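You operate a simulated robot arm through the tools that you are given. There is no shell and no other tool.

You are at the controls of a simulated robot arm. One attempt, no reset.

## Task
Clamp both easel ledges at 4.
Fine: turn each knob to LOOSE, slide the pointer to the number, knob back to TIGHT.
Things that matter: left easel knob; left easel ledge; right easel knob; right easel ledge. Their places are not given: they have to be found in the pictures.

The check looks at the end state, three seconds after you hand in, the way a careful person would. Anything else that was tipped, shoved, dropped, spilled or broken makes it a failure.

## Robot
A 7-joint arm with a two-finger parallel gripper, fixed in place. Base frame: the origin is on the floor under the middle of its stand, x ahead of it, y to its left, z up. Readings come in cm, rad, newtons and seconds.
It reaches about 137.2 cm from its shoulder. Its first joint turns from -2.601 to 2.601 rad. Payload 3.43 kg.
Tool frame: the origin (TCP) lies between the finger pads and is the grasp point; the fingertips stand 3 cm ahead of it; z points along the fingers, y is the line along which they close. Largest opening 9.4 cm; finger width 2.8, thickness 1; the body of the gripper, 5 by 9.6 cm, starts 5.5 cm behind the TCP.
Orientation is told as [roll, pitch, yaw] about the base's x, y, z axes, in that order, counted from this pose: with the fingers straight down and closing along the base's y, the tool's x points along the base's -x, its y along +y and its z along -z.

## Interface
- The arm moves only by the tool step_arm. Its argument "series" is a list that holds one entry, the list of rows, each a list of 7 numbers: the opening, from 0 (shut) to 1 (fully open), then the shift along the tool's x, y, z in mm, then the turn, a rotation vector about the tool's x, y, z in rad. In form: [[[jaw, x, y, z, ax, ay, az], ...]]. A call has 1 to 20 rows; each row is the pose to reach, as a shift and turn from the pose commanded when the call began, along the tool's axes at that moment. A row lasts 0.2 s, in which the tool goes at most 5 cm and 0.15 rad; a call with a longer step from one row to the next is refused whole, and so is a gripper value outside its range. Where a pose cannot be reached the arm comes as near as it can. A force on the tool above 40 N (or 10 N above the force at the start of the call, whichever is more), or a blocked arm, ends the call early, and 0.2 s more pass. Each finger travels about 4.5 cm/s and halts on what it meets, pressing with about 31 N; the grip force reading is that of the motor and also rises with nothing between the fingers. The clock runs only during rows and for 0.2 s after the last one: add rows that repeat a pose to give the fingers time. The reply holds the time, the measured pose of the TCP, the force on the tool along the base axes, the opening and the grip force, in the units named above and with some noise, with the torque about the TCP (base axes, N m) and any sound that the robot's microphone picked up.
- Cameras (640 x 400 px; columns grow to the right, rows downward): "scene" is fixed at [40.08, -64.98, 130.95]; the picture's right is [0.90, -0.44, 0.00], its down [-0.12, -0.24, -0.96] and it looks along [0.42, 0.86, -0.27] (base axes); focal length 346 px, centre (320, 200). "wrist" rides on the gripper at [7.6, 1.4, -10.3] in the tool frame; the picture's right is [-0.18, 0.98, 0.00], its down [-0.75, -0.14, -0.64] and it looks along [-0.63, -0.12, 0.77] (tool axes); focal length 243 px, centre (320, 200).
- capture(camera): a new picture of that camera. The clock stands still meanwhile.
- point_at(camera, pixels): for up to 12 pixels [column, row] of the newest picture of that camera ("zoom" is the newest enlarged one), the place [x, y, z] in the base frame of the surface seen there, good to about 0.3 cm. The clock stands still meanwhile.
- enlarge(camera, box): a new picture of the part [left, top, right, bottom] of that camera's present view, enlarged. The clock stands still meanwhile.
- close_job(): hands the job in; it is judged then, once.

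Open the gripper and draw the arm clear of the work before you hand the job in, unless the task says otherwise.

The tools are called after "Emit:" as name(argument=value, ...) on one line, values as JSON. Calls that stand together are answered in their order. step_arm: Moves the arm, as the interface text tells. Its arguments: {"type":"object","properties":{"series":{"type":"array","items":{"type":"array","items":{"type":"array","items":{"type":"number"}}}}},"required":["series"]} The other tools are called the same way: capture (camera) takes a picture; point_at (camera, pixels) gives the place of the surface under pixels of a picture; enlarge (camera, box) takes an enlarged picture of a part of a camera's view; close_job () hands the job in.

At the start:

```text
time_s: 0.0
eef_pos: [88.36, 44.1, 123.55]
tool_rot: [0.0, -0.001, 0.0]
wrist_force: [-0.8, 0.1, 0.2]
torque: [0.01, -0.01, 0.01]
gripper_width: 9.39
gripper_force: 0.1
```

scene: 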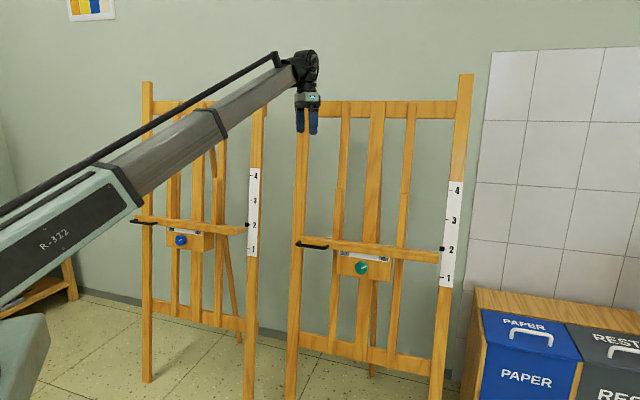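
wrist: 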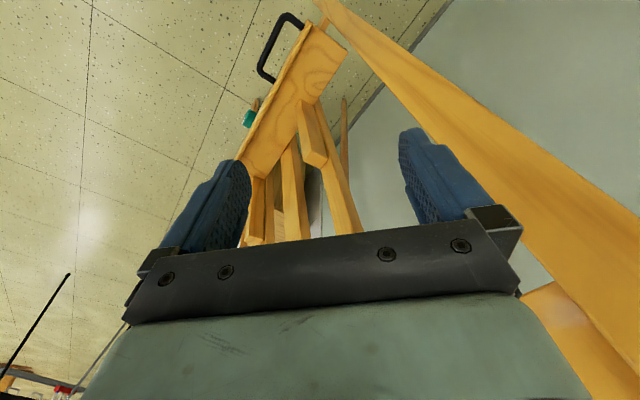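

I see two easels: left with a blue knob near (181,240), right with a green knob near (361,267), with scales at (253,210) and (452,230). I enlarge both regions to see details.

Emit:
enlarge(camera="scene", box=[280, 160, 480, 300])

Emit:
enlarge(camera="scene", box=[120, 150, 280, 270])

```text
2.86 times, centred on (380, 230) of scene
```

zoom: 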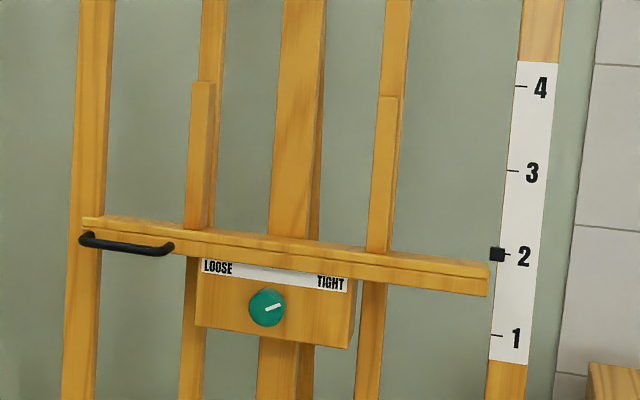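

```text
3.33 times, centred on (200, 210) of scene
```

zoom: 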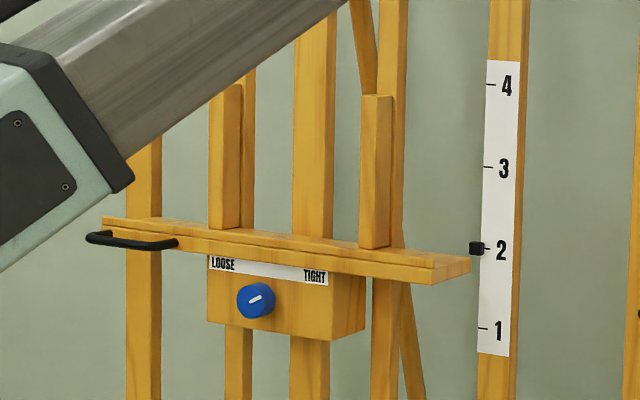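

The right ledge's pointer is at 2, its knob marker points to TIGHT. I re-enlarge the right easel and measure positions of knob, handle, ledge ends, scale ticks and labels.

Emit:
enlarge(camera="scene", box=[280, 160, 480, 300])

Emit:
point_at(camera="zoom", pixels=[[266, 309], [83, 239], [125, 248], [172, 246], [497, 254], [520, 86], [512, 171], [500, 255], [495, 335], [110, 228], [470, 280], [310, 325]])

Emit:
point_at(camera="zoom", pixels=[[218, 268], [331, 283], [230, 310], [335, 335], [280, 306], [252, 310], [100, 221], [300, 245], [470, 267], [85, 150], [535, 30], [400, 200]])

```text
2.86 times, centred on (380, 230) of scene
```

zoom: 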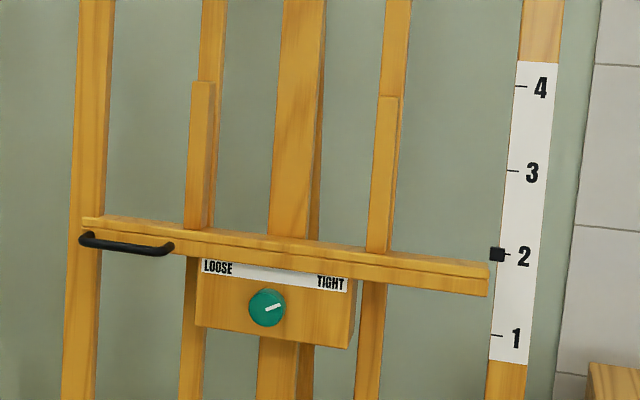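

```text
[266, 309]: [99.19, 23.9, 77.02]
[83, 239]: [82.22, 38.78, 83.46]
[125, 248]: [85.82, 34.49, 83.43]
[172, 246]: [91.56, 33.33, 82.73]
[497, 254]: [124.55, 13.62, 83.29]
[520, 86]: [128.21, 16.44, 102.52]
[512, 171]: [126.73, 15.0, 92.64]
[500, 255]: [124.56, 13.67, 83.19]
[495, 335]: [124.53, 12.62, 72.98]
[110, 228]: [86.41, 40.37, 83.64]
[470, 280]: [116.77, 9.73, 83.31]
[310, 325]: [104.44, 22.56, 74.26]
```

```text
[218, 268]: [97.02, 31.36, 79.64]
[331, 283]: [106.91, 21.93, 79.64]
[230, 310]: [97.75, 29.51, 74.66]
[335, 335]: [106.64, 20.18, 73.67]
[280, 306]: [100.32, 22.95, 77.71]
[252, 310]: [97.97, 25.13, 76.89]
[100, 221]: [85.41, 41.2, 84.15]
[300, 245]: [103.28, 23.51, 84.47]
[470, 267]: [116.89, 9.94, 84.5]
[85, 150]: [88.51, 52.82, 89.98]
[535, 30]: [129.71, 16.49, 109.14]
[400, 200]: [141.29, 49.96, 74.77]
```

Right easel: ledge runs along about [0.71,-0.71,0], leaning back about 10°; knob front is near (99.2,23.9,77). Now measuring the same on the left easel.

Emit:
enlarge(camera="scene", box=[120, 150, 280, 270])

Emit:
point_at(camera="zoom", pixels=[[255, 300], [95, 238], [140, 244], [175, 243], [477, 249], [490, 86], [488, 167], [486, 249], [484, 329], [120, 228], [420, 268], [300, 320]])

Emit:
point_at(camera="zoom", pixels=[[222, 265], [316, 277], [222, 310], [322, 325], [264, 296], [246, 301], [130, 222], [300, 238], [440, 257], [140, 180], [510, 30], [232, 150]])

```text
3.33 times, centred on (200, 210) of scene
```

zoom: 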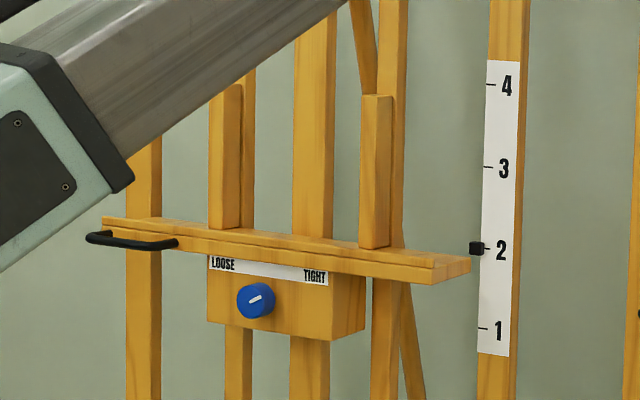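

```text
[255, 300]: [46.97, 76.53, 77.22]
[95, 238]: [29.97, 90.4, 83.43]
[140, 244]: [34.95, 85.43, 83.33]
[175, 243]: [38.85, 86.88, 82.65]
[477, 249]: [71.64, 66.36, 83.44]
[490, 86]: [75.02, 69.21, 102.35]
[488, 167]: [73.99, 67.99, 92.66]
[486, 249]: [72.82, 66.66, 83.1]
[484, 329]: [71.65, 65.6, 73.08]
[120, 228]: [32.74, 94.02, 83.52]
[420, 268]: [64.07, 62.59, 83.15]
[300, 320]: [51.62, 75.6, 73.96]
```

```text
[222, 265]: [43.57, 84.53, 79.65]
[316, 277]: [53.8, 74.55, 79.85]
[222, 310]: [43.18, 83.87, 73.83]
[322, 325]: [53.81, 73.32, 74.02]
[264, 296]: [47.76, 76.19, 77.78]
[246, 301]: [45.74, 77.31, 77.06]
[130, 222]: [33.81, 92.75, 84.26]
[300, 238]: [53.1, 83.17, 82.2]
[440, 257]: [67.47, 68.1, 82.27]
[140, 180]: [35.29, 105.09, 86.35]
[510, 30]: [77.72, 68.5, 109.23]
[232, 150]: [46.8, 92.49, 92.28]
```

Both easels face the same way (about 45°, leaning back ~10°), knobs about 74 cm apart. First I draw the gripper back from the right easel's face and yaw by 45°.

Emit:
step_arm(series=[[[1, 25, -25, 0, 0, 0, 0], [1, 50, -50, 0, 0, 0, 0], [1, 75, -75, 0, 0, 0, 0], [1, 100, -100, 0, 0, 0, -0.1], [1, 125, -125, 0, 0, 0, -0.2], [1, 150, -150, 0, 0, 0, -0.3], [1, 175, -175, 0, 0, 0, -0.4], [1, 200, -200, 0, 0, 0, -0.5], [1, 225, -225, 0, 0, 0, -0.6], [1, 250, -250, 0, 0, 0, -0.7], [1, 250, -250, 0, 0, 0, -0.785], [1, 250, -250, 0, 0, 0, -0.785]]])

```text
time_s: 1.3
eef_pos: [76.83, 32.0, 120.13]
tool_rot: [0.01, -0.045, 0.227]
wrist_force: [1.0, 0.3, -1.6]
torque: [-0.14, 0.0, -0.1]
gripper_width: 9.39
gripper_force: 0.1
out of reach, approached as far as the arm can: row 2, 3, 4, 5, 6
stopped in row 6: the force on the tool passed its limit at 56 N (the readings are from after the stop); the commanded pose is now the measured one
```

The call stopped early with a force spike and "out of reach" rows. I look at the scene to see what happened.

Emit:
capture(camera="scene")

Emit:
capture(camera="wrist")

```text
taken
```

scene: 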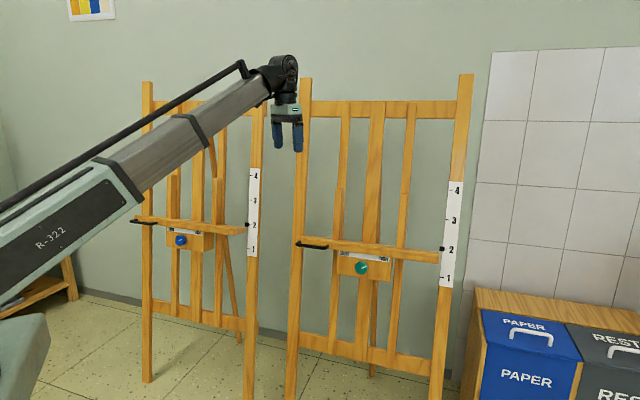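

```text
taken
```

wrist: 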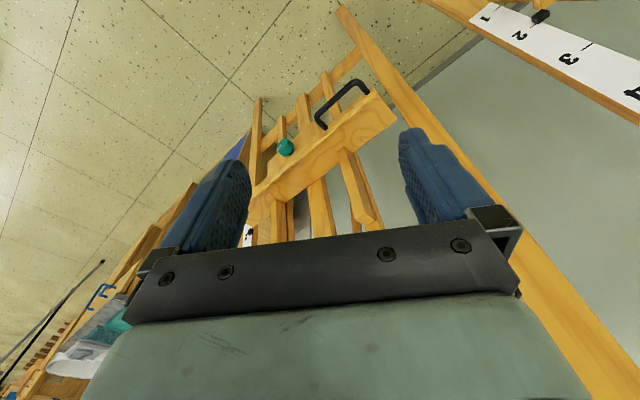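

Nothing was hit as far as I can see; the downward wrist simply ran into a joint limit when drawn in at this height. I pitch the tool forward (about tool y) while lowering, with the easel face still ~20 cm ahead.

Emit:
step_arm(series=[[[1, 0, 0, 10, 0, -0.07, 0], [1, 0, 0, 20, 0, -0.15, 0], [1, 0, 0, 30, 0, -0.25, 0], [1, 0, 0, 40, 0, -0.35, 0], [1, 0, 0, 50, 0, -0.45, 0], [1, 0, 0, 60, 0, -0.55, 0], [1, 0, 0, 70, 0, -0.65, 0], [1, 0, 0, 80, 0, -0.75, 0], [1, 0, 0, 90, 0, -0.85, 0], [1, 0, 0, 100, 0, -0.95, 0], [1, 0, 0, 110, 0, -1.05, 0], [1, 0, 0, 120, 0, -1.15, 0], [1, 0, 0, 130, 0, -1.25, 0], [1, 0, 0, 140, 0, -1.35, 0], [1, 0, 0, 140, 0, -1.35, 0]]])

```text
time_s: 4.5
eef_pos: [77.37, 32.07, 105.92]
tool_rot: [0.051, -1.395, 0.175]
wrist_force: [0.2, -0.2, -0.2]
torque: [0.02, 0.01, -0.02]
gripper_width: 9.4
gripper_force: 0.0
```

The tool now points forward at ~80° pitch. I move to 15 cm in front of the right (green) knob while finishing the yaw to 45°.

Emit:
step_arm(series=[[[1, 15, -12, 7, -0.03, 0, -0.006], [1, 35, -30, 16, -0.07, 0, -0.014], [1, 60, -50, 28, -0.13, 0, -0.025], [1, 85, -72, 40, -0.19, 0, -0.037], [1, 110, -94, 51, -0.25, 0, -0.049], [1, 135, -115, 63, -0.31, 0, -0.06], [1, 160, -136, 74, -0.37, 0, -0.072], [1, 185, -158, 86, -0.43, 0, -0.084], [1, 210, -179, 98, -0.48, 0, -0.093], [1, 230, -196, 107, -0.52, 0, -0.101], [1, 245, -209, 114, -0.55, 0, -0.107], [1, 245, -209, 114, -0.55, 0, -0.107]]])

```text
time_s: 7.1
eef_pos: [88.74, 13.48, 79.75]
tool_rot: [-0.008, -1.397, 0.794]
wrist_force: [0.3, 0.3, 0.4]
torque: [-0.02, -0.01, -0.03]
gripper_width: 9.37
gripper_force: 0.0
```

The gripper reached the pre-approach pose cleanly. I look from both cameras to refine the knob's position.

Emit:
capture(camera="scene")

Emit:
capture(camera="wrist")

```text
taken
```

scene: 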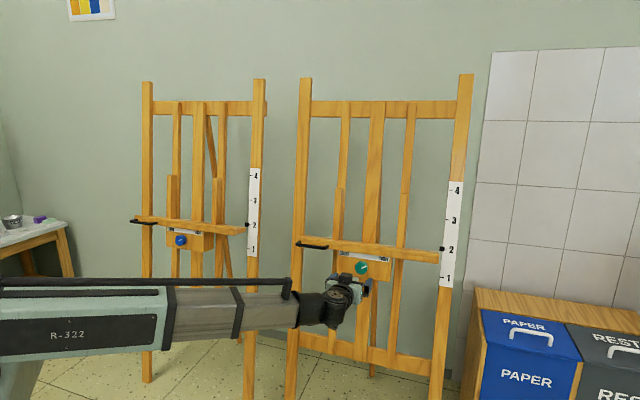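

```text
taken
```

wrist: 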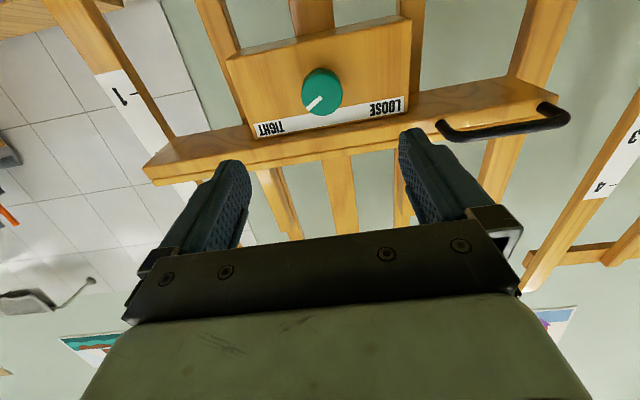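

The wrist view shows the knob at (322,92) with marker pointing to TIGHT, labels readable upside down. I enlarge it and measure points on the knob and panel.

Emit:
enlarge(camera="wrist", box=[220, 10, 420, 150])

Emit:
point_at(camera="zoom", pixels=[[325, 265], [280, 320], [330, 290], [262, 275], [350, 250], [322, 300], [160, 230], [520, 150], [100, 250], [300, 420], [230, 130], [450, 270]])

```text
2.86 times, centred on (320, 80) of wrist
```

zoom: 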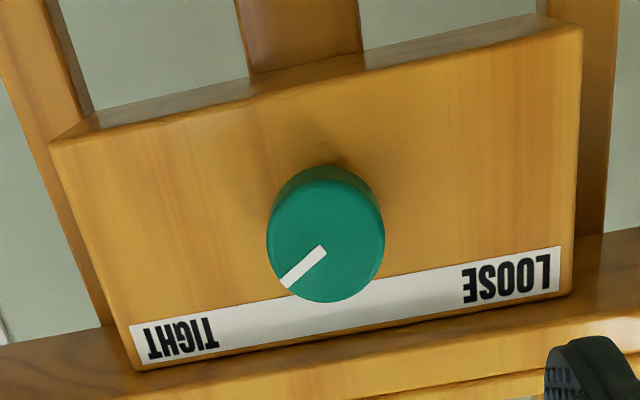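

```text
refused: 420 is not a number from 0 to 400
```

The knob's front disc is centred near zoom pixel (325,242). I measure the knob disc, edges and panel.

Emit:
point_at(camera="zoom", pixels=[[325, 242], [285, 283], [274, 242], [377, 242], [325, 190], [325, 296], [160, 230], [520, 150], [130, 300], [300, 315], [230, 130], [450, 280]])

Emit:
point_at(camera="wrist", pixels=[[322, 92], [250, 145], [300, 142], [380, 128], [500, 95], [470, 120], [445, 130], [555, 110], [160, 172], [340, 150], [300, 160], [420, 125]])

```text
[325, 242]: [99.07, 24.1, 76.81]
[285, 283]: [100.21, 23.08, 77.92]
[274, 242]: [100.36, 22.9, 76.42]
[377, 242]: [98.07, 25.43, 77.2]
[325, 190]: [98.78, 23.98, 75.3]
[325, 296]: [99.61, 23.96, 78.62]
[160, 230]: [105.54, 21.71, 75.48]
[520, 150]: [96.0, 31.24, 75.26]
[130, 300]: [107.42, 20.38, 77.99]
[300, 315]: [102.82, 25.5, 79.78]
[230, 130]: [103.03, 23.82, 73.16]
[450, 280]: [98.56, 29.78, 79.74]
```

```text
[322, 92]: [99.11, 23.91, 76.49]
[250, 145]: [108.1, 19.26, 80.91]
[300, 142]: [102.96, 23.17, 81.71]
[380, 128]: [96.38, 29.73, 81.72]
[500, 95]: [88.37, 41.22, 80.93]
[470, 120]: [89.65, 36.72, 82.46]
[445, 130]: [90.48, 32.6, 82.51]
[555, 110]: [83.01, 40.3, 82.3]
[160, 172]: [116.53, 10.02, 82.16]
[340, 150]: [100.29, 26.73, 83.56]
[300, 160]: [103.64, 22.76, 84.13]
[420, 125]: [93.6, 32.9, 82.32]
```

Knob centre front ≈ (99.1,24.0,77.0), ~4 cm wide, protruding ~3.1 cm, ledge underside ~4.7 cm above its axis. I rotate the tool +0.8 rad, narrow the jaws to ~6.6 cm, and advance 10 cm.

Emit:
step_arm(series=[[[0.9, 0, 0, 0, 0, 0, 0.1], [0.8, 0, 0, 10, 0, 0, 0.2], [0.7, 1, 0, 20, 0, 0, 0.3], [0.7, 1, 0, 30, 0, 0, 0.4], [0.7, 1, 1, 40, 0, 0, 0.5], [0.7, 2, 1, 50, 0, 0, 0.6], [0.7, 2, 1, 65, 0, 0, 0.7], [0.7, 2, 1, 80, 0, 0, 0.8], [0.7, 2, 1, 95, 0, 0, 0.8], [0.7, 2, 1, 105, 0, 0, 0.8], [0.7, 2, 1, 105, 0, 0, 0.8]]])

Emit:
capture(camera="wrist")

Emit:
enlarge(camera="scene", box=[280, 200, 440, 300])

```text
time_s: 9.5
eef_pos: [96.01, 20.92, 77.84]
tool_rot: [1.33, -0.757, -0.619]
wrist_force: [0.1, -0.3, 0.9]
torque: [0.02, 0.02, 0.01]
gripper_width: 6.56
gripper_force: 0.2
```

```text
taken
```

wrist: 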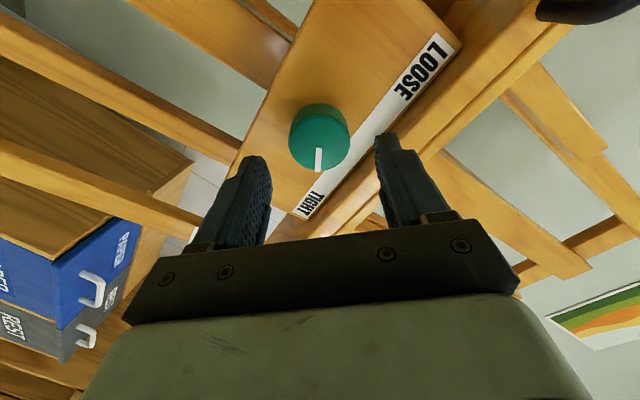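

```text
4.00 times, centred on (360, 250) of scene
```

zoom: 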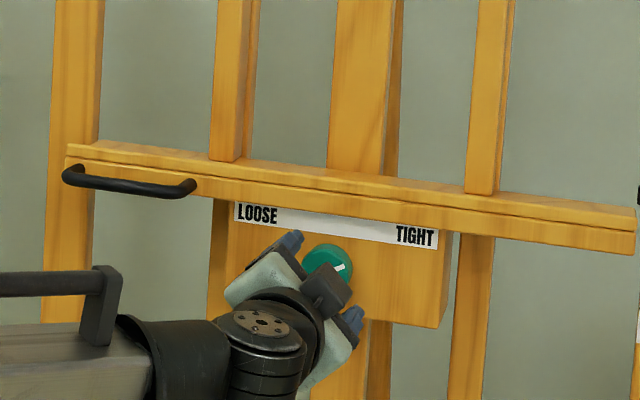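

The knob sits centred between the finger tips. I advance 4 cm so the tips straddle the knob, watching the force.

Emit:
step_arm(series=[[[0.7, 1, 0, 10, 0, 0, 0], [0.7, 1, 0, 20, 0, 0, 0], [0.7, 1, 0, 30, 0, 0, 0], [0.7, 1, 0, 36, 0, 0, 0], [0.7, 1, 0, 41, 0, 0, 0], [0.7, 1, 0, 41, 0, 0, 0]]])

Emit:
capture(camera="wrist")

Emit:
enlarge(camera="scene", box=[300, 220, 420, 295])

```text
time_s: 10.9
eef_pos: [98.7, 23.69, 77.07]
tool_rot: [1.33, -0.757, -0.62]
wrist_force: [0.5, -0.3, -0.1]
torque: [0.02, 0.01, -0.03]
gripper_width: 6.54
gripper_force: 0.0
```

```text
taken
```

wrist: 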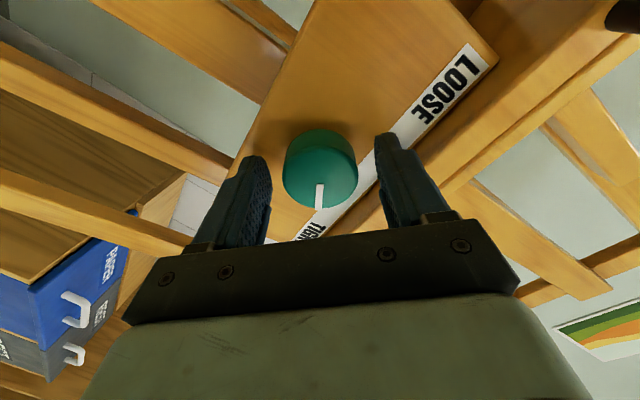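

```text
5.33 times, centred on (360, 258) of scene
```

zoom: 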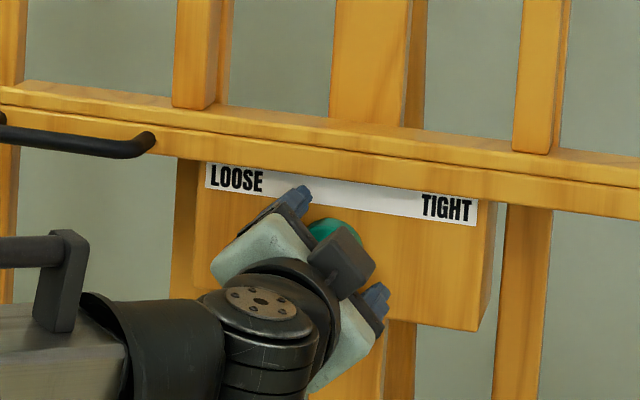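

The tips straddle the knob with no contact force. I close the jaws onto it.

Emit:
step_arm(series=[[[0.5, 0, 0, 0, 0, 0, 0], [0.3, 0, 0, 0, 0, 0, 0], [0.2, 0, 0, 0, 0, 0, 0], [0.2, 0, 0, 0, 0, 0, 0], [0.2, 0, 0, 0, 0, 0, 0]]])

Emit:
capture(camera="wrist")

```text
time_s: 12.1
eef_pos: [98.7, 23.76, 77.12]
tool_rot: [1.33, -0.757, -0.618]
wrist_force: [-1.2, 1.9, 0.9]
torque: [0.06, -0.04, 0.06]
gripper_width: 4.12
gripper_force: 44.4
```

```text
taken
```

wrist: 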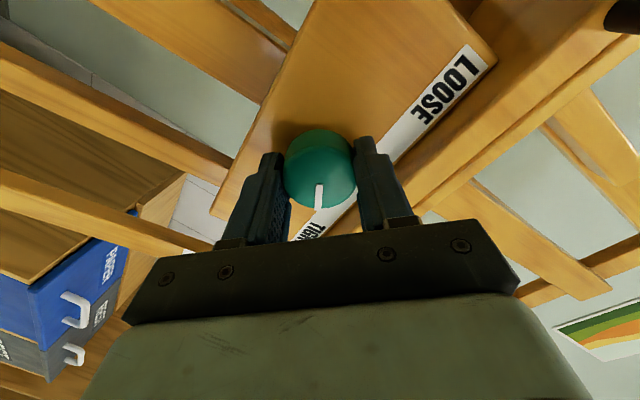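

The knob is gripped (4.12 cm, 44 N). I turn it counter-clockwise (seen from the front) by 0.5 rad first and check it follows.

Emit:
step_arm(series=[[[0.2, 0, 0, 0, 0, 0, -0.08], [0.2, 0, 0, 0, 0, 0, -0.16], [0.2, 0, 0, 0, 0, 0, -0.24], [0.2, 0, 0, 0, 0, 0, -0.32], [0.2, 0, 0, 0, 0, 0, -0.4], [0.2, 0, 0, 0, 0, 0, -0.5], [0.2, 0, 0, 0, 0, 0, -0.5]]])

Emit:
capture(camera="wrist")

```text
time_s: 13.7
eef_pos: [98.68, 23.67, 77.16]
tool_rot: [1.029, -1.227, -0.269]
wrist_force: [-12.2, -8.8, -6.4]
torque: [0.1, -0.1, 0.04]
gripper_width: 4.12
gripper_force: 44.9
```

```text
taken
```

wrist: 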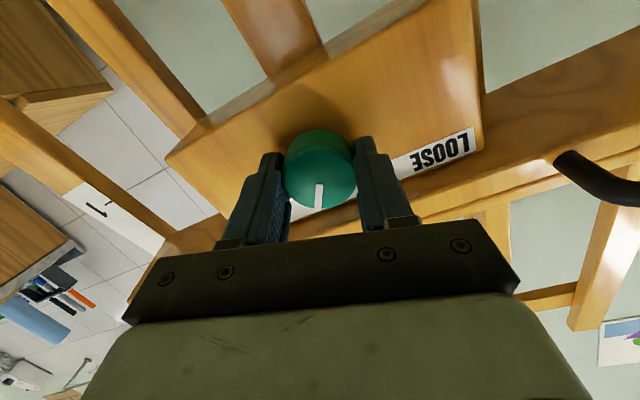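

The marker turns with the jaws and the panel rotates in view. I keep turning counter-clockwise another 1.2 rad, backing off 1.5 mm to relieve the axial push.

Emit:
step_arm(series=[[[0.2, 0, 0, -1, 0, 0, -0.08], [0.2, 0, 0, -1.5, 0, 0, -0.16], [0.2, 0, 0, -1.5, 0, 0, -0.24], [0.2, 0, 0, -1.5, 0, 0, -0.32], [0.2, 0, 0, -1.5, 0, 0, -0.4], [0.2, 0, 0, -1.5, 0, 0, -0.48], [0.2, 0, 0, -1.5, 0, 0, -0.56], [0.2, 0, 0, -1.5, 0, 0, -0.64], [0.2, 0, 0, -1.5, 0, 0, -0.72], [0.2, 0, 0, -1.5, 0, 0, -0.8], [0.2, 0, 0, -1.5, 0, 0, -0.88], [0.2, 0, 0, -1.5, 0, 0, -0.96], [0.2, 0, 0, -1.5, 0, 0, -1.04], [0.2, 0, 0, -1.5, 0, 0, -1.12], [0.2, 0, 0, -1.5, 0, 0, -1.2], [0.2, 0, 0, -1.5, 0, 0, -1.2]]])

Emit:
capture(camera="wrist")

Emit:
enlarge(camera="scene", box=[300, 220, 420, 295])

```text
time_s: 17.1
eef_pos: [98.62, 23.73, 77.0]
tool_rot: [-1.35, -0.655, 2.222]
wrist_force: [-2.8, 23.9, -14.1]
torque: [-0.33, 0.47, 0.47]
gripper_width: 4.13
gripper_force: 45.0
```

```text
taken
```

wrist: 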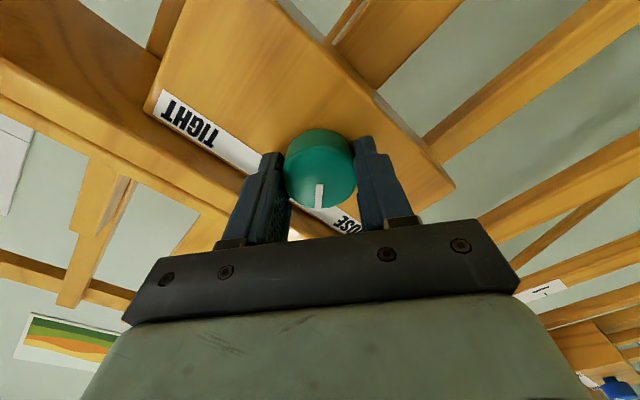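

```text
5.33 times, centred on (360, 258) of scene
```

zoom: 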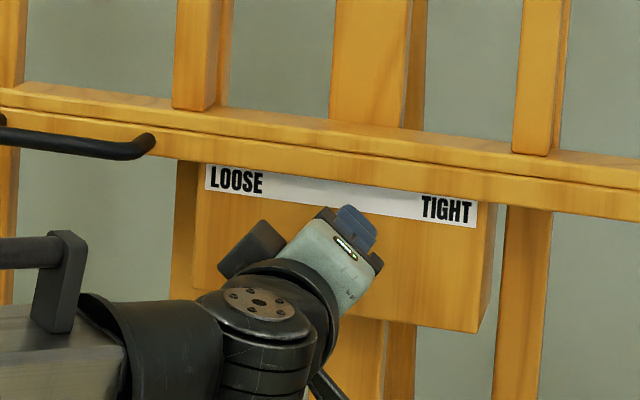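

Turned 1.7 rad; the marker still follows but side forces built up from slight misalignment. I relieve them with ~1 mm shifts and keep turning in small steps towards the LOOSE stop.

Emit:
step_arm(series=[[[0.2, -0.4, 1.1, 0.8, 0, 0, 0], [0.2, -0.4, 1.1, 0.8, 0, 0, -0.04], [0.2, -0.4, 1.1, 0.8, 0, 0, -0.08], [0.2, -0.4, 1.1, 0.8, 0, 0, -0.12], [0.2, -0.4, 1.1, 0.8, 0, 0, -0.12]]])

```text
time_s: 18.3
eef_pos: [98.71, 23.72, 77.17]
tool_rot: [-1.367, -0.54, 2.25]
wrist_force: [-6.2, 11.7, -10.2]
torque: [-0.06, 0.2, 0.54]
gripper_width: 4.14
gripper_force: 44.9
```

No stop torque yet. I relieve the side force a bit more and turn another 0.2 rad in small steps.

Emit:
step_arm(series=[[[0.2, -0.3, 0.65, 0.3, 0, 0, -0.03], [0.2, -0.3, 0.65, 0.3, 0, 0, -0.06], [0.2, -0.3, 0.65, 0.3, 0, 0, -0.1], [0.2, -0.3, 0.65, 0.3, 0, 0, -0.15], [0.2, -0.3, 0.65, 0.3, 0, 0, -0.2], [0.2, -0.3, 0.65, 0.3, 0, 0, -0.2]]])

Emit:
capture(camera="wrist")

```text
time_s: 19.7
eef_pos: [98.64, 23.72, 76.92]
tool_rot: [-1.386, -0.343, 2.293]
wrist_force: [-5.1, 1.9, -0.4]
torque: [-0.22, 0.04, -0.62]
gripper_width: 4.14
gripper_force: 45.6
```

```text
taken
```

wrist: 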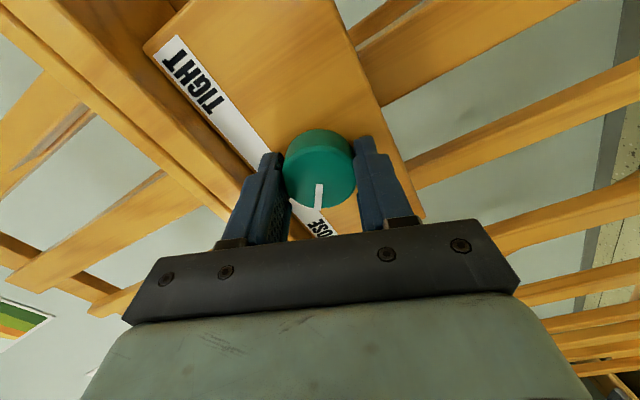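

The marker still hasn't slipped relative to the jaws (116° so far), so I turn another 0.15 rad in small steps looking for the stop.

Emit:
step_arm(series=[[[0.2, 0, 0, 0, 0, 0, -0.03], [0.2, 0, 0, 0, 0, 0, -0.06], [0.2, 0, 0, 0, 0, 0, -0.1], [0.2, 0, 0, 0, 0, 0, -0.15], [0.2, 0, 0, 0, 0, 0, -0.15]]])

Emit:
enlarge(camera="wrist", box=[220, 100, 420, 240])

```text
time_s: 20.9
eef_pos: [98.92, 24.1, 78.68]
tool_rot: [-1.363, -0.211, 2.317]
wrist_force: [-19.6, -2.3, -3.6]
torque: [0.32, 0.39, 0.63]
gripper_width: 4.11
gripper_force: 45.0
out of reach, approached as far as the arm can: row 3, 4, 5
```

```text
2.86 times, centred on (320, 170) of wrist
```

zoom: 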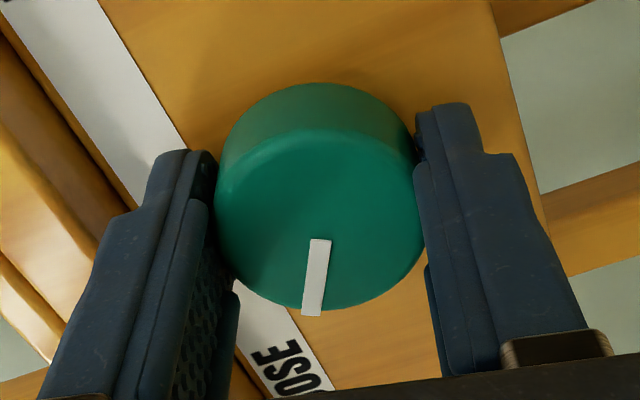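

The TCP rose 1.7 cm as the wrist neared a joint limit, which suggests the ledge is now loose and moves with the knob. I check the scene.

Emit:
enlarge(camera="scene", box=[280, 160, 480, 300])

Emit:
point_at(camera="zoom", pixels=[[497, 246], [125, 240], [470, 272]])

```text
2.86 times, centred on (380, 230) of scene
```

zoom: 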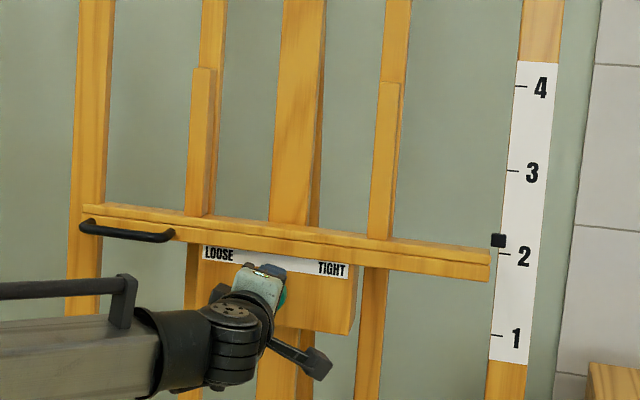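

```text
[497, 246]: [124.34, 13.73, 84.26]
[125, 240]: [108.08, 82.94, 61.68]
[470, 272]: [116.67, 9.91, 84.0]
```

The ledge is loose and rides with the knob: the pointer moved just above 2. I turn back 0.1 rad to leave the joint limit and lift along the mast by 3 cm as a test.

Emit:
step_arm(series=[[[0.2, 0, 0, 0, 0, 0, 0.05], [0.2, -1, -5, 0, 0, 0, 0.1], [0.2, -2, -10, 0, 0, 0, 0.1], [0.2, -3, -15, 0, 0, 0, 0.1], [0.2, -4.2, -20, 0, 0, 0, 0.1], [0.2, -5.3, -25, 0, 0, 0, 0.1], [0.2, -6.4, -30, 0, 0, 0, 0.1], [0.2, -6.4, -30, 0, 0, 0, 0.1]]])

Emit:
enlarge(camera="scene", box=[280, 160, 480, 300])

```text
time_s: 22.7
eef_pos: [99.32, 24.53, 81.56]
tool_rot: [-1.388, -0.296, 2.301]
wrist_force: [-16.7, 1.0, -6.3]
torque: [-0.01, 0.17, 0.75]
gripper_width: 4.11
gripper_force: 45.0
```

```text
2.86 times, centred on (380, 230) of scene
```

zoom: 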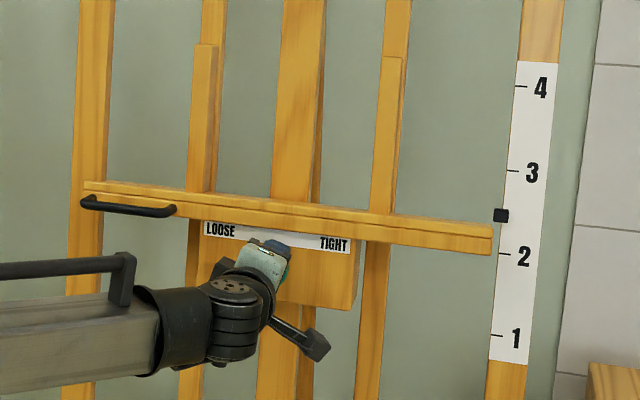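

The ledge follows, pointer now at about 2.5. I lift another 13 cm along the mast direction, slightly relieving the side force.

Emit:
step_arm(series=[[[0.2, -2.1, -4.6, -0.3, 0, 0, 0], [0.2, -5.1, -14.1, -0.5, 0, 0, 0], [0.2, -8, -23.7, -0.5, 0, 0, 0], [0.2, -11, -33.2, -0.5, 0, 0, 0], [0.2, -14, -42.8, -0.5, 0, 0, 0], [0.2, -16.9, -52.3, -0.5, 0, 0, 0], [0.2, -19.9, -61.9, -0.5, 0, 0, 0], [0.2, -22.8, -71.4, -0.5, 0, 0, 0], [0.2, -25.8, -81, -0.5, 0, 0, 0], [0.2, -28.8, -90.5, -0.5, 0, 0, 0], [0.2, -31.7, -100.1, -0.5, 0, 0, 0], [0.2, -34.7, -109.6, -0.5, 0, 0, 0], [0.2, -37.6, -119.2, -0.5, 0, 0, 0], [0.2, -39.1, -124, -0.5, 0, 0, 0], [0.2, -39.1, -124, -0.5, 0, 0, 0]]])

Emit:
enlarge(camera="scene", box=[280, 140, 480, 280])

```text
time_s: 25.9
eef_pos: [100.84, 26.03, 94.43]
tool_rot: [-1.389, -0.295, 2.301]
wrist_force: [6.6, -8.4, -7.4]
torque: [-0.35, 0.27, -0.33]
gripper_width: 4.14
gripper_force: 45.4
```

```text
2.86 times, centred on (380, 210) of scene
```

zoom: 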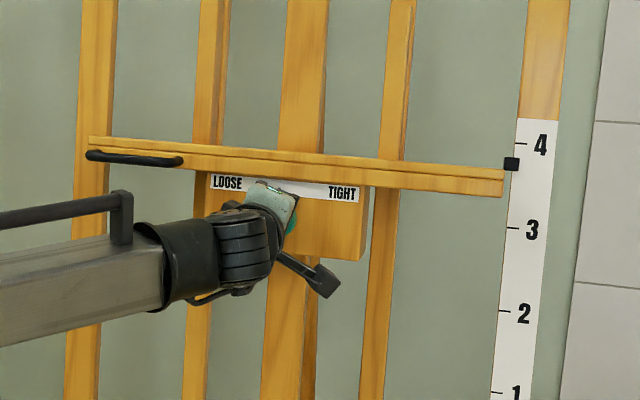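

Pointer is now near 3.75. I zoom tightly onto the pointer and ticks for a precise reading.

Emit:
enlarge(camera="scene", box=[430, 180, 478, 210])

Emit:
point_at(camera="zoom", pixels=[[320, 200], [100, 100], [500, 100]])

```text
13.33 times, centred on (454, 195) of scene
```

zoom: 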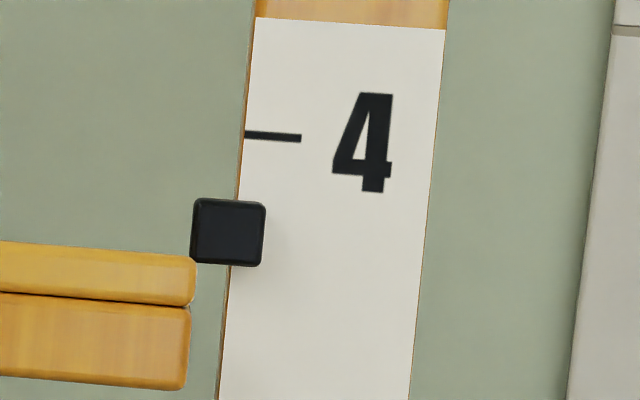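

```text
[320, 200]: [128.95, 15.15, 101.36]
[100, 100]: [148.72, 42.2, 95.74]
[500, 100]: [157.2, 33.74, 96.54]
```

The pointer block centre is at zoom (228,232), tick 4 at (272,136). I measure both in 3D.

Emit:
point_at(camera="zoom", pixels=[[228, 232], [215, 230], [245, 234], [228, 210], [228, 255], [272, 136], [255, 135], [290, 138], [272, 145], [300, 240], [260, 300]])

```text
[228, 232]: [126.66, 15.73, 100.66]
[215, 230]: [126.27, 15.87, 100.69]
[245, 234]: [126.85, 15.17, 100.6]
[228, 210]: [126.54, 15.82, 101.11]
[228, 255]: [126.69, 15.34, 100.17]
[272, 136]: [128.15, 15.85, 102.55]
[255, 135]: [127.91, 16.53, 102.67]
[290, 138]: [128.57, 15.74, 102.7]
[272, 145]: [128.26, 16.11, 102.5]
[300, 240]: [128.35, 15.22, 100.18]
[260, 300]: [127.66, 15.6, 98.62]
```

From pixel geometry the pointer needs about 2.4 cm more (3D readings say ~2.2, within error). I lift 2.3 cm and re-check.

Emit:
step_arm(series=[[[0.2, -1, -5, 0, 0, 0, 0], [0.2, -3, -11, 0, 0, 0, 0], [0.2, -5, -17, 0, 0, 0, 0], [0.2, -6.4, -22, 0, 0, 0, 0], [0.2, -6.4, -22, 0, 0, 0, 0]]])

Emit:
enlarge(camera="scene", box=[430, 175, 478, 205])

```text
time_s: 27.1
eef_pos: [101.08, 26.28, 96.69]
tool_rot: [-1.389, -0.296, 2.303]
wrist_force: [8.0, 0.2, -8.0]
torque: [-0.21, 0.17, -0.14]
gripper_width: 4.11
gripper_force: 45.0
```

```text
13.33 times, centred on (454, 190) of scene
```

zoom: 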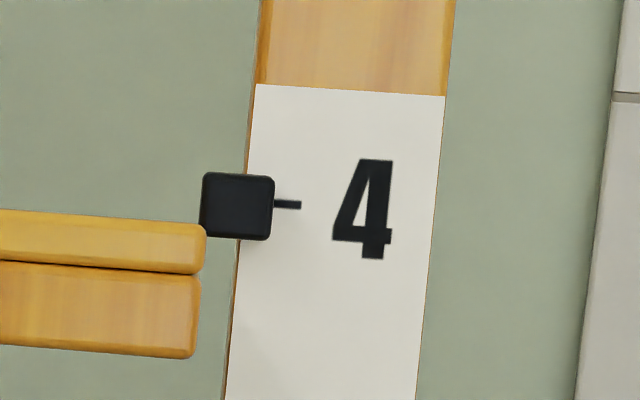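

The pointer lines up with tick 4 within ~0.5 mm. I nudge 0.5 mm up and start turning clockwise 0.3 rad about the knob's centre, then re-check.

Emit:
step_arm(series=[[[0.2, -0.15, -0.5, 0, 0, 0, 0], [0.2, -0.15, -0.6, 0, 0, 0, 0.08], [0.2, -0.14, -0.68, 0, 0, 0, 0.16], [0.2, -0.12, -0.76, 0, 0, 0, 0.24], [0.2, -0.1, -0.83, 0, 0, 0, 0.3], [0.2, -0.1, -0.83, 0, 0, 0, 0.3]]])

Emit:
enlarge(camera="scene", box=[430, 175, 478, 205])

```text
time_s: 28.5
eef_pos: [101.16, 26.29, 96.72]
tool_rot: [-1.36, -0.591, 2.238]
wrist_force: [5.3, -2.0, -12.4]
torque: [-0.35, 0.24, -0.45]
gripper_width: 4.12
gripper_force: 45.2
```

```text
13.33 times, centred on (454, 190) of scene
```

zoom: 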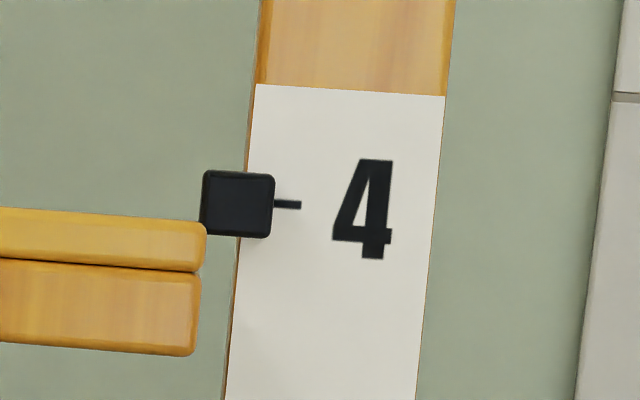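

Pointer still aligned (centre (237,204) vs tick line ~(237,201)). I continue turning clockwise by 1.5 rad with centre compensation.

Emit:
step_arm(series=[[[0.2, 0, -0.11, 0, 0, 0, 0.1], [0.2, 0.02, -0.22, 0, 0, 0, 0.2], [0.2, 0.05, -0.33, 0, 0, 0, 0.3], [0.2, 0.09, -0.43, 0, 0, 0, 0.4], [0.2, 0.13, -0.53, 0, 0, 0, 0.5], [0.2, 0.19, -0.62, 0, 0, 0, 0.6], [0.2, 0.26, -0.71, 0, 0, 0, 0.7], [0.2, 0.33, -0.79, 0, 0, 0, 0.8], [0.2, 0.42, -0.86, 0, 0, 0, 0.9], [0.2, 0.51, -0.93, 0, 0, 0, 1.0], [0.2, 0.6, -0.98, 0, 0, 0, 1.1], [0.2, 0.7, -1.03, 0, 0, 0, 1.2], [0.2, 0.81, -1.06, 0, 0, 0, 1.3], [0.2, 0.91, -1.08, 0, 0, 0, 1.4], [0.2, 1.02, -1.1, 0, 0, 0, 1.5], [0.2, 1.02, -1.1, 0, 0, 0, 1.5]]])

Emit:
enlarge(camera="scene", box=[430, 175, 478, 205])

Emit:
enlarge(camera="wrist", box=[220, 100, 420, 240])

```text
time_s: 31.9
eef_pos: [101.28, 26.21, 96.76]
tool_rot: [1.236, -1.015, -0.497]
wrist_force: [0.1, 5.2, -10.6]
torque: [0.13, -0.13, 0.02]
gripper_width: 4.14
gripper_force: 44.8
```

```text
13.33 times, centred on (454, 190) of scene
```

zoom: 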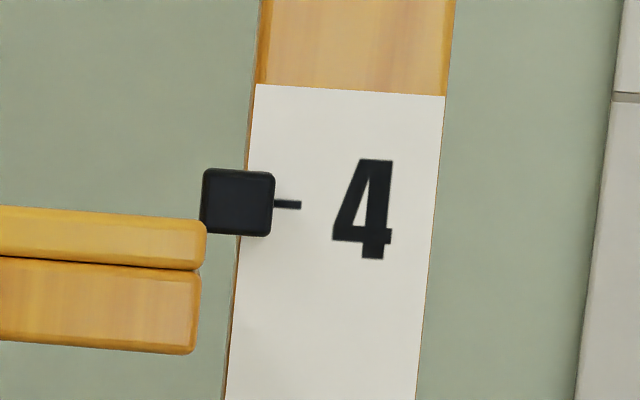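

```text
2.86 times, centred on (320, 170) of wrist
```

zoom: 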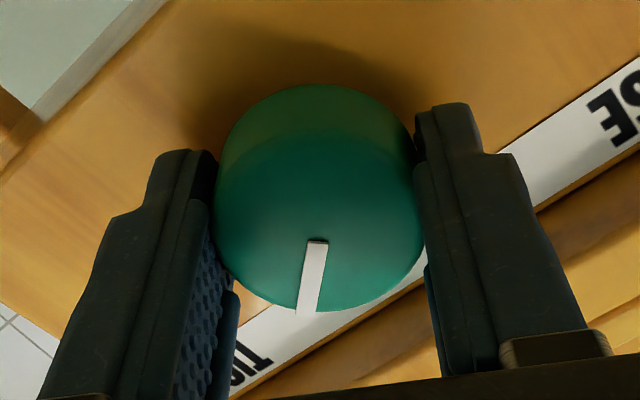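

Pointer still on 4 (centre (237,202)). I turn the last 0.3 rad clockwise in small steps to reach the TIGHT stop.

Emit:
step_arm(series=[[[0.2, 0, -0.06, 0, 0, 0, 0.05], [0.2, 0, -0.11, 0, 0, 0, 0.1], [0.2, 0.01, -0.17, 0, 0, 0, 0.15], [0.2, 0.02, -0.22, 0, 0, 0, 0.2], [0.2, 0.03, -0.27, 0, 0, 0, 0.25], [0.2, 0.05, -0.33, 0, 0, 0, 0.3], [0.2, 0.05, -0.33, 0, 0, 0, 0.3]]])

Emit:
enlarge(camera="wrist", box=[220, 100, 420, 240])

Emit:
enlarge(camera="scene", box=[430, 175, 478, 205])

```text
time_s: 33.5
eef_pos: [101.37, 26.22, 96.77]
tool_rot: [1.335, -0.729, -0.627]
wrist_force: [-6.6, 5.3, -7.3]
torque: [-0.67, -0.52, 0.1]
gripper_width: 4.12
gripper_force: 44.4
```

```text
2.86 times, centred on (320, 170) of wrist
```

zoom: 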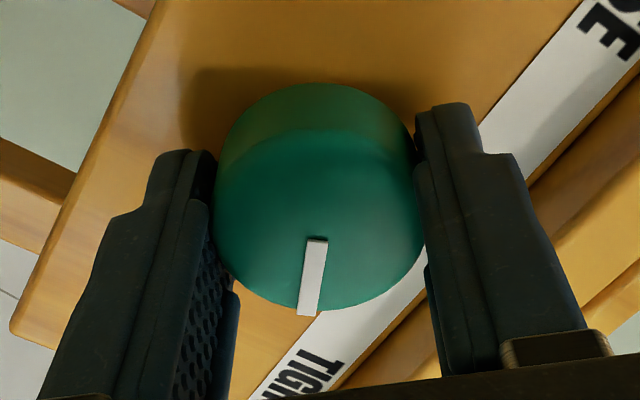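

```text
13.33 times, centred on (454, 190) of scene
```

zoom: 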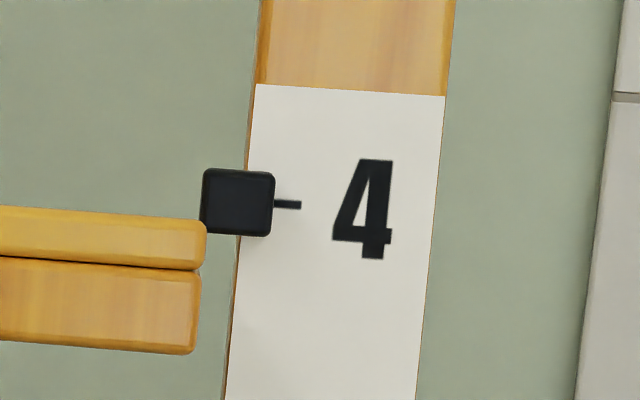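

Torque about the tool axis is now about -0.85 N·m: the knob is at its TIGHT stop, pointer still on 4. I open the jaws to 6.6 cm and back straight out.

Emit:
step_arm(series=[[[0.5, 0, 0, 0, 0, 0, 0], [0.6, 0, 0, 0, 0, 0, 0], [0.7, 0, 0, 0, 0, 0, 0], [0.7, 0, 0, 0, 0, 0, 0], [0.7, 0, 0, -10, 0, 0, 0], [0.7, 0, 0, -25, 0, 0, 0], [0.7, 0, 0, -45, 0, 0, 0], [0.7, 0, 0, -70, 0, 0, 0], [0.7, 0, 0, -95, 0, 0, 0], [0.7, 0, 0, -120, 0, 0, 0], [0.7, 0, 0, -120, 0, 0, 0]]])

Emit:
capture(camera="scene")

Emit:
capture(camera="wrist")

Emit:
enlarge(camera="scene", box=[430, 175, 478, 205])

```text
time_s: 35.9
eef_pos: [93.02, 17.82, 98.86]
tool_rot: [1.336, -0.728, -0.629]
wrist_force: [0.1, -0.2, 0.4]
torque: [-0.02, 0.03, 0.01]
gripper_width: 6.57
gripper_force: 0.0
```

```text
taken
```

scene: 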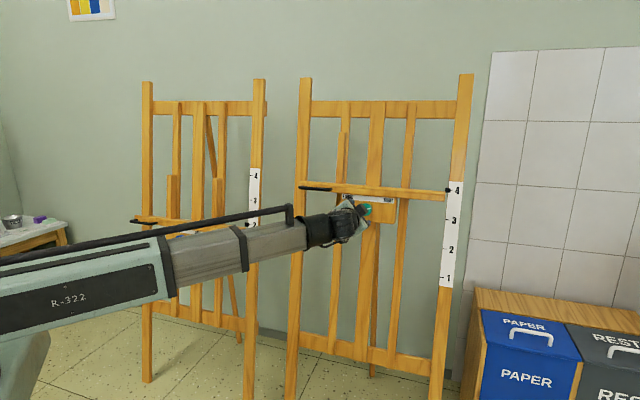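

```text
taken
```

wrist: 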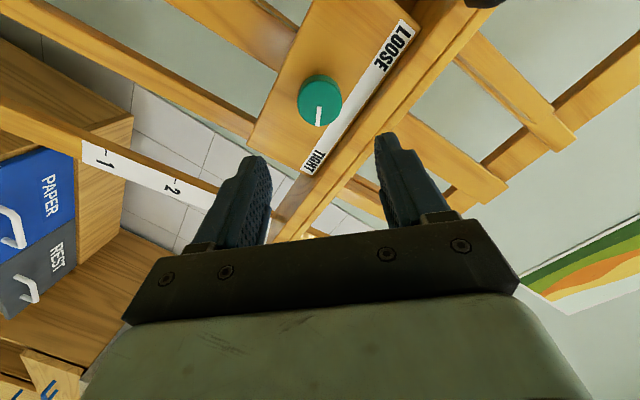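

```text
13.33 times, centred on (454, 190) of scene
```

zoom: 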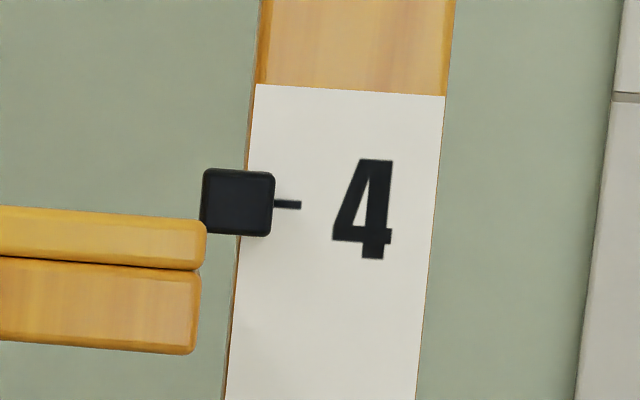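

The right ledge stays on 4 after release, with the marker at TIGHT. Before swinging left I check where the side table at the left (20,235) and left easel parts are.

Emit:
point_at(camera="scene", pixels=[[20, 235], [65, 240], [12, 222], [40, 219], [60, 290], [140, 222], [147, 90], [190, 106], [260, 90], [308, 90], [30, 360], [175, 180]])

```text
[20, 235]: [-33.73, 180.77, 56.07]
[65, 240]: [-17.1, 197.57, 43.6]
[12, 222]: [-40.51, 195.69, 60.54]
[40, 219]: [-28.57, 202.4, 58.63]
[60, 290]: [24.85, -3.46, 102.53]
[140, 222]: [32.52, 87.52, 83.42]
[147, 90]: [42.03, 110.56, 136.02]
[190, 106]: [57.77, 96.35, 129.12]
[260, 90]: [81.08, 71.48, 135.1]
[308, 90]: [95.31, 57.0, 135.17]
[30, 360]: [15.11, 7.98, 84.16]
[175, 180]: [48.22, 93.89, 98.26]
```

The side table is far off (y≈190), so the sweep is clear. I rotate the tool back to level and retreat 7 cm.

Emit:
step_arm(series=[[[0.7, 0, 0, -10, 0, 0, -0.05], [0.7, 0, 0, -20, 0, 0, -0.15], [0.7, 0, 0, -30, 0, 0, -0.25], [0.7, 0, 0, -40, 0, 0, -0.35], [0.7, 0, 0, -50, 0, 0, -0.45], [0.7, 0, 0, -60, 0, 0, -0.55], [0.7, 0, 0, -70, 0, 0, -0.65], [0.7, 0, 0, -70, 0, 0, -0.75], [0.7, 0, 0, -70, 0, 0, -0.83], [0.7, 0, 0, -70, 0, 0, -0.83]]])

```text
time_s: 38.1
eef_pos: [88.04, 13.03, 100.09]
tool_rot: [-0.014, -1.396, 0.801]
wrist_force: [-0.4, -0.9, 0.3]
torque: [0.01, 0.0, 0.0]
gripper_width: 6.59
gripper_force: 0.0
```

Tool is level and clear. I sweep left along the easel line, first half, lowering about 10 cm.

Emit:
step_arm(series=[[[0.7, 5, 15, 0, 0, 0, 0], [0.7, 15, 45, 0, 0, 0, 0], [0.7, 25, 80, 0, 0, 0, 0], [0.7, 35, 115, 0, 0, 0, 0], [0.7, 45, 150, 0, 0, 0, 0], [0.7, 55, 185, 0, 0, 0, 0], [0.7, 65, 220, 0, 0, 0, 0], [0.7, 75, 255, 0, 0, 0, 0], [0.7, 85, 290, 0, 0, 0, 0], [0.7, 95, 325, 0, 0, 0, 0], [0.7, 100, 355, 0, 0, 0, 0], [0.7, 100, 370, 0, 0, 0, 0], [0.7, 100, 370, 0, 0, 0, 0]]])

```text
time_s: 40.9
eef_pos: [62.58, 38.95, 89.87]
tool_rot: [-0.008, -1.396, 0.795]
wrist_force: [-0.7, -0.2, 0.6]
torque: [-0.01, -0.01, 0.01]
gripper_width: 6.58
gripper_force: 0.1
out of reach, approached as far as the arm can: row 10, 11, 12, 13
```

The arm is at its inner reach limit here, so I move forward ~8 cm while sweeping on left to in front of the left knob (still ~9 cm short of it).

Emit:
step_arm(series=[[[0.7, 0, 0, 20, 0, 0, 0], [0.7, 5, 10, 45, 0, 0, 0], [0.7, 15, 35, 65, 0, 0, 0], [0.7, 25, 65, 80, 0, 0, 0], [0.7, 35, 95, 80, 0, 0, 0], [0.7, 45, 130, 80, 0, 0, 0], [0.7, 55, 165, 80, 0, 0, 0], [0.7, 65, 200, 80, 0, 0, 0], [0.7, 75, 235, 80, 0, 0, 0], [0.7, 85, 270, 80, 0, 0, 0], [0.7, 95, 305, 80, 0, 0, 0], [0.7, 99, 340, 80, 0, 0, 0], [0.7, 99, 365, 80, 0, 0, 0], [0.7, 99, 376, 80, 0, 0, 0], [0.7, 99, 376, 80, 0, 0, 0]]])

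Emit:
capture(camera="scene")

Emit:
capture(camera="wrist")

```text
time_s: 44.1
eef_pos: [40.38, 69.81, 78.6]
tool_rot: [-0.005, -1.396, 0.794]
wrist_force: [0.3, -0.5, 0.1]
torque: [-0.02, 0.01, 0.01]
gripper_width: 6.6
gripper_force: 0.1
out of reach, approached as far as the arm can: row 6, 7, 8
```

```text
taken
```

scene: 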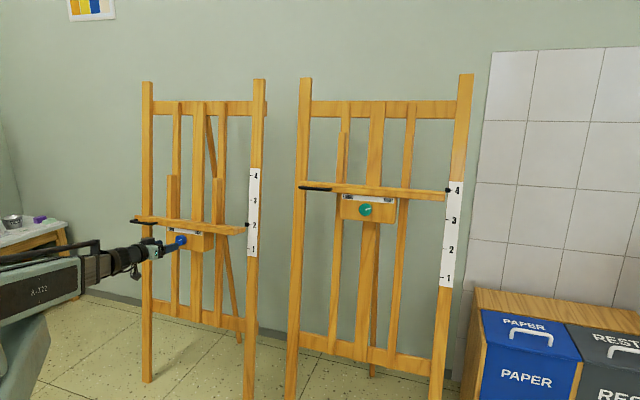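

```text
taken
```

wrist: 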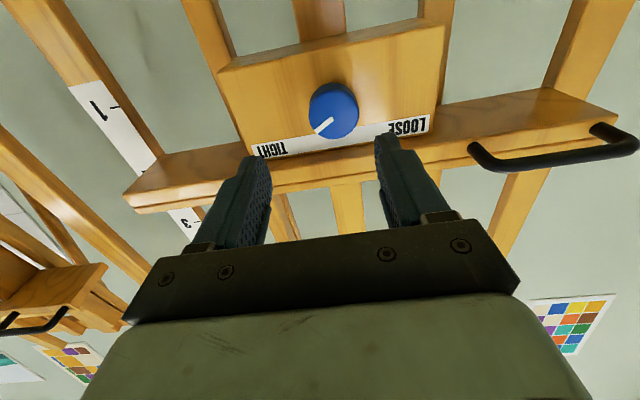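

The gripper is ~9 cm in front of the blue knob, seen at (333,108) with its marker at TIGHT. I enlarge and measure it.

Emit:
enlarge(camera="wrist", box=[230, 30, 430, 170])

Emit:
point_at(camera="zoom", pixels=[[296, 220], [260, 270], [235, 225], [350, 210], [290, 165], [300, 290], [110, 230], [500, 150], [200, 250], [420, 220]])

```text
2.86 times, centred on (330, 100) of wrist
```

zoom: 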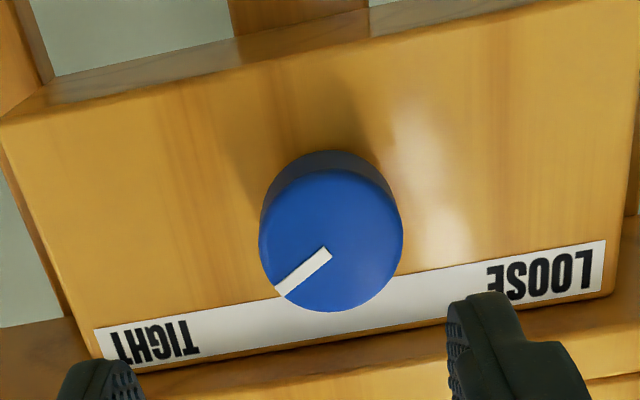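

```text
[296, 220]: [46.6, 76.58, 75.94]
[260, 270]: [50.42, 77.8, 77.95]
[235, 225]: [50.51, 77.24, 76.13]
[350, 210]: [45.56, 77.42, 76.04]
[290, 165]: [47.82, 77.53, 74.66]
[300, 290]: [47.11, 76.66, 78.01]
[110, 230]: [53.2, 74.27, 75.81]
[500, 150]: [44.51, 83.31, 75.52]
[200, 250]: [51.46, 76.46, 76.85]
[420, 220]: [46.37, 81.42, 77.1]
```

The front disc spans zoom x 259–403, y 170–312, so centre ≈ (331,241). I measure around it.

Emit:
point_at(camera="zoom", pixels=[[331, 241], [268, 241], [395, 241], [331, 178], [331, 304], [283, 290], [380, 195], [285, 200], [378, 285]])

```text
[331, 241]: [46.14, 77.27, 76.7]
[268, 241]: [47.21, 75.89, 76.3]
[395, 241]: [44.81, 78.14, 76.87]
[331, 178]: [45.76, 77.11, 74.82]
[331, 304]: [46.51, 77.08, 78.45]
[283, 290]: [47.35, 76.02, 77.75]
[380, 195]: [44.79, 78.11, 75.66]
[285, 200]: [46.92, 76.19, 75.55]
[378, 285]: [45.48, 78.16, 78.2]
```

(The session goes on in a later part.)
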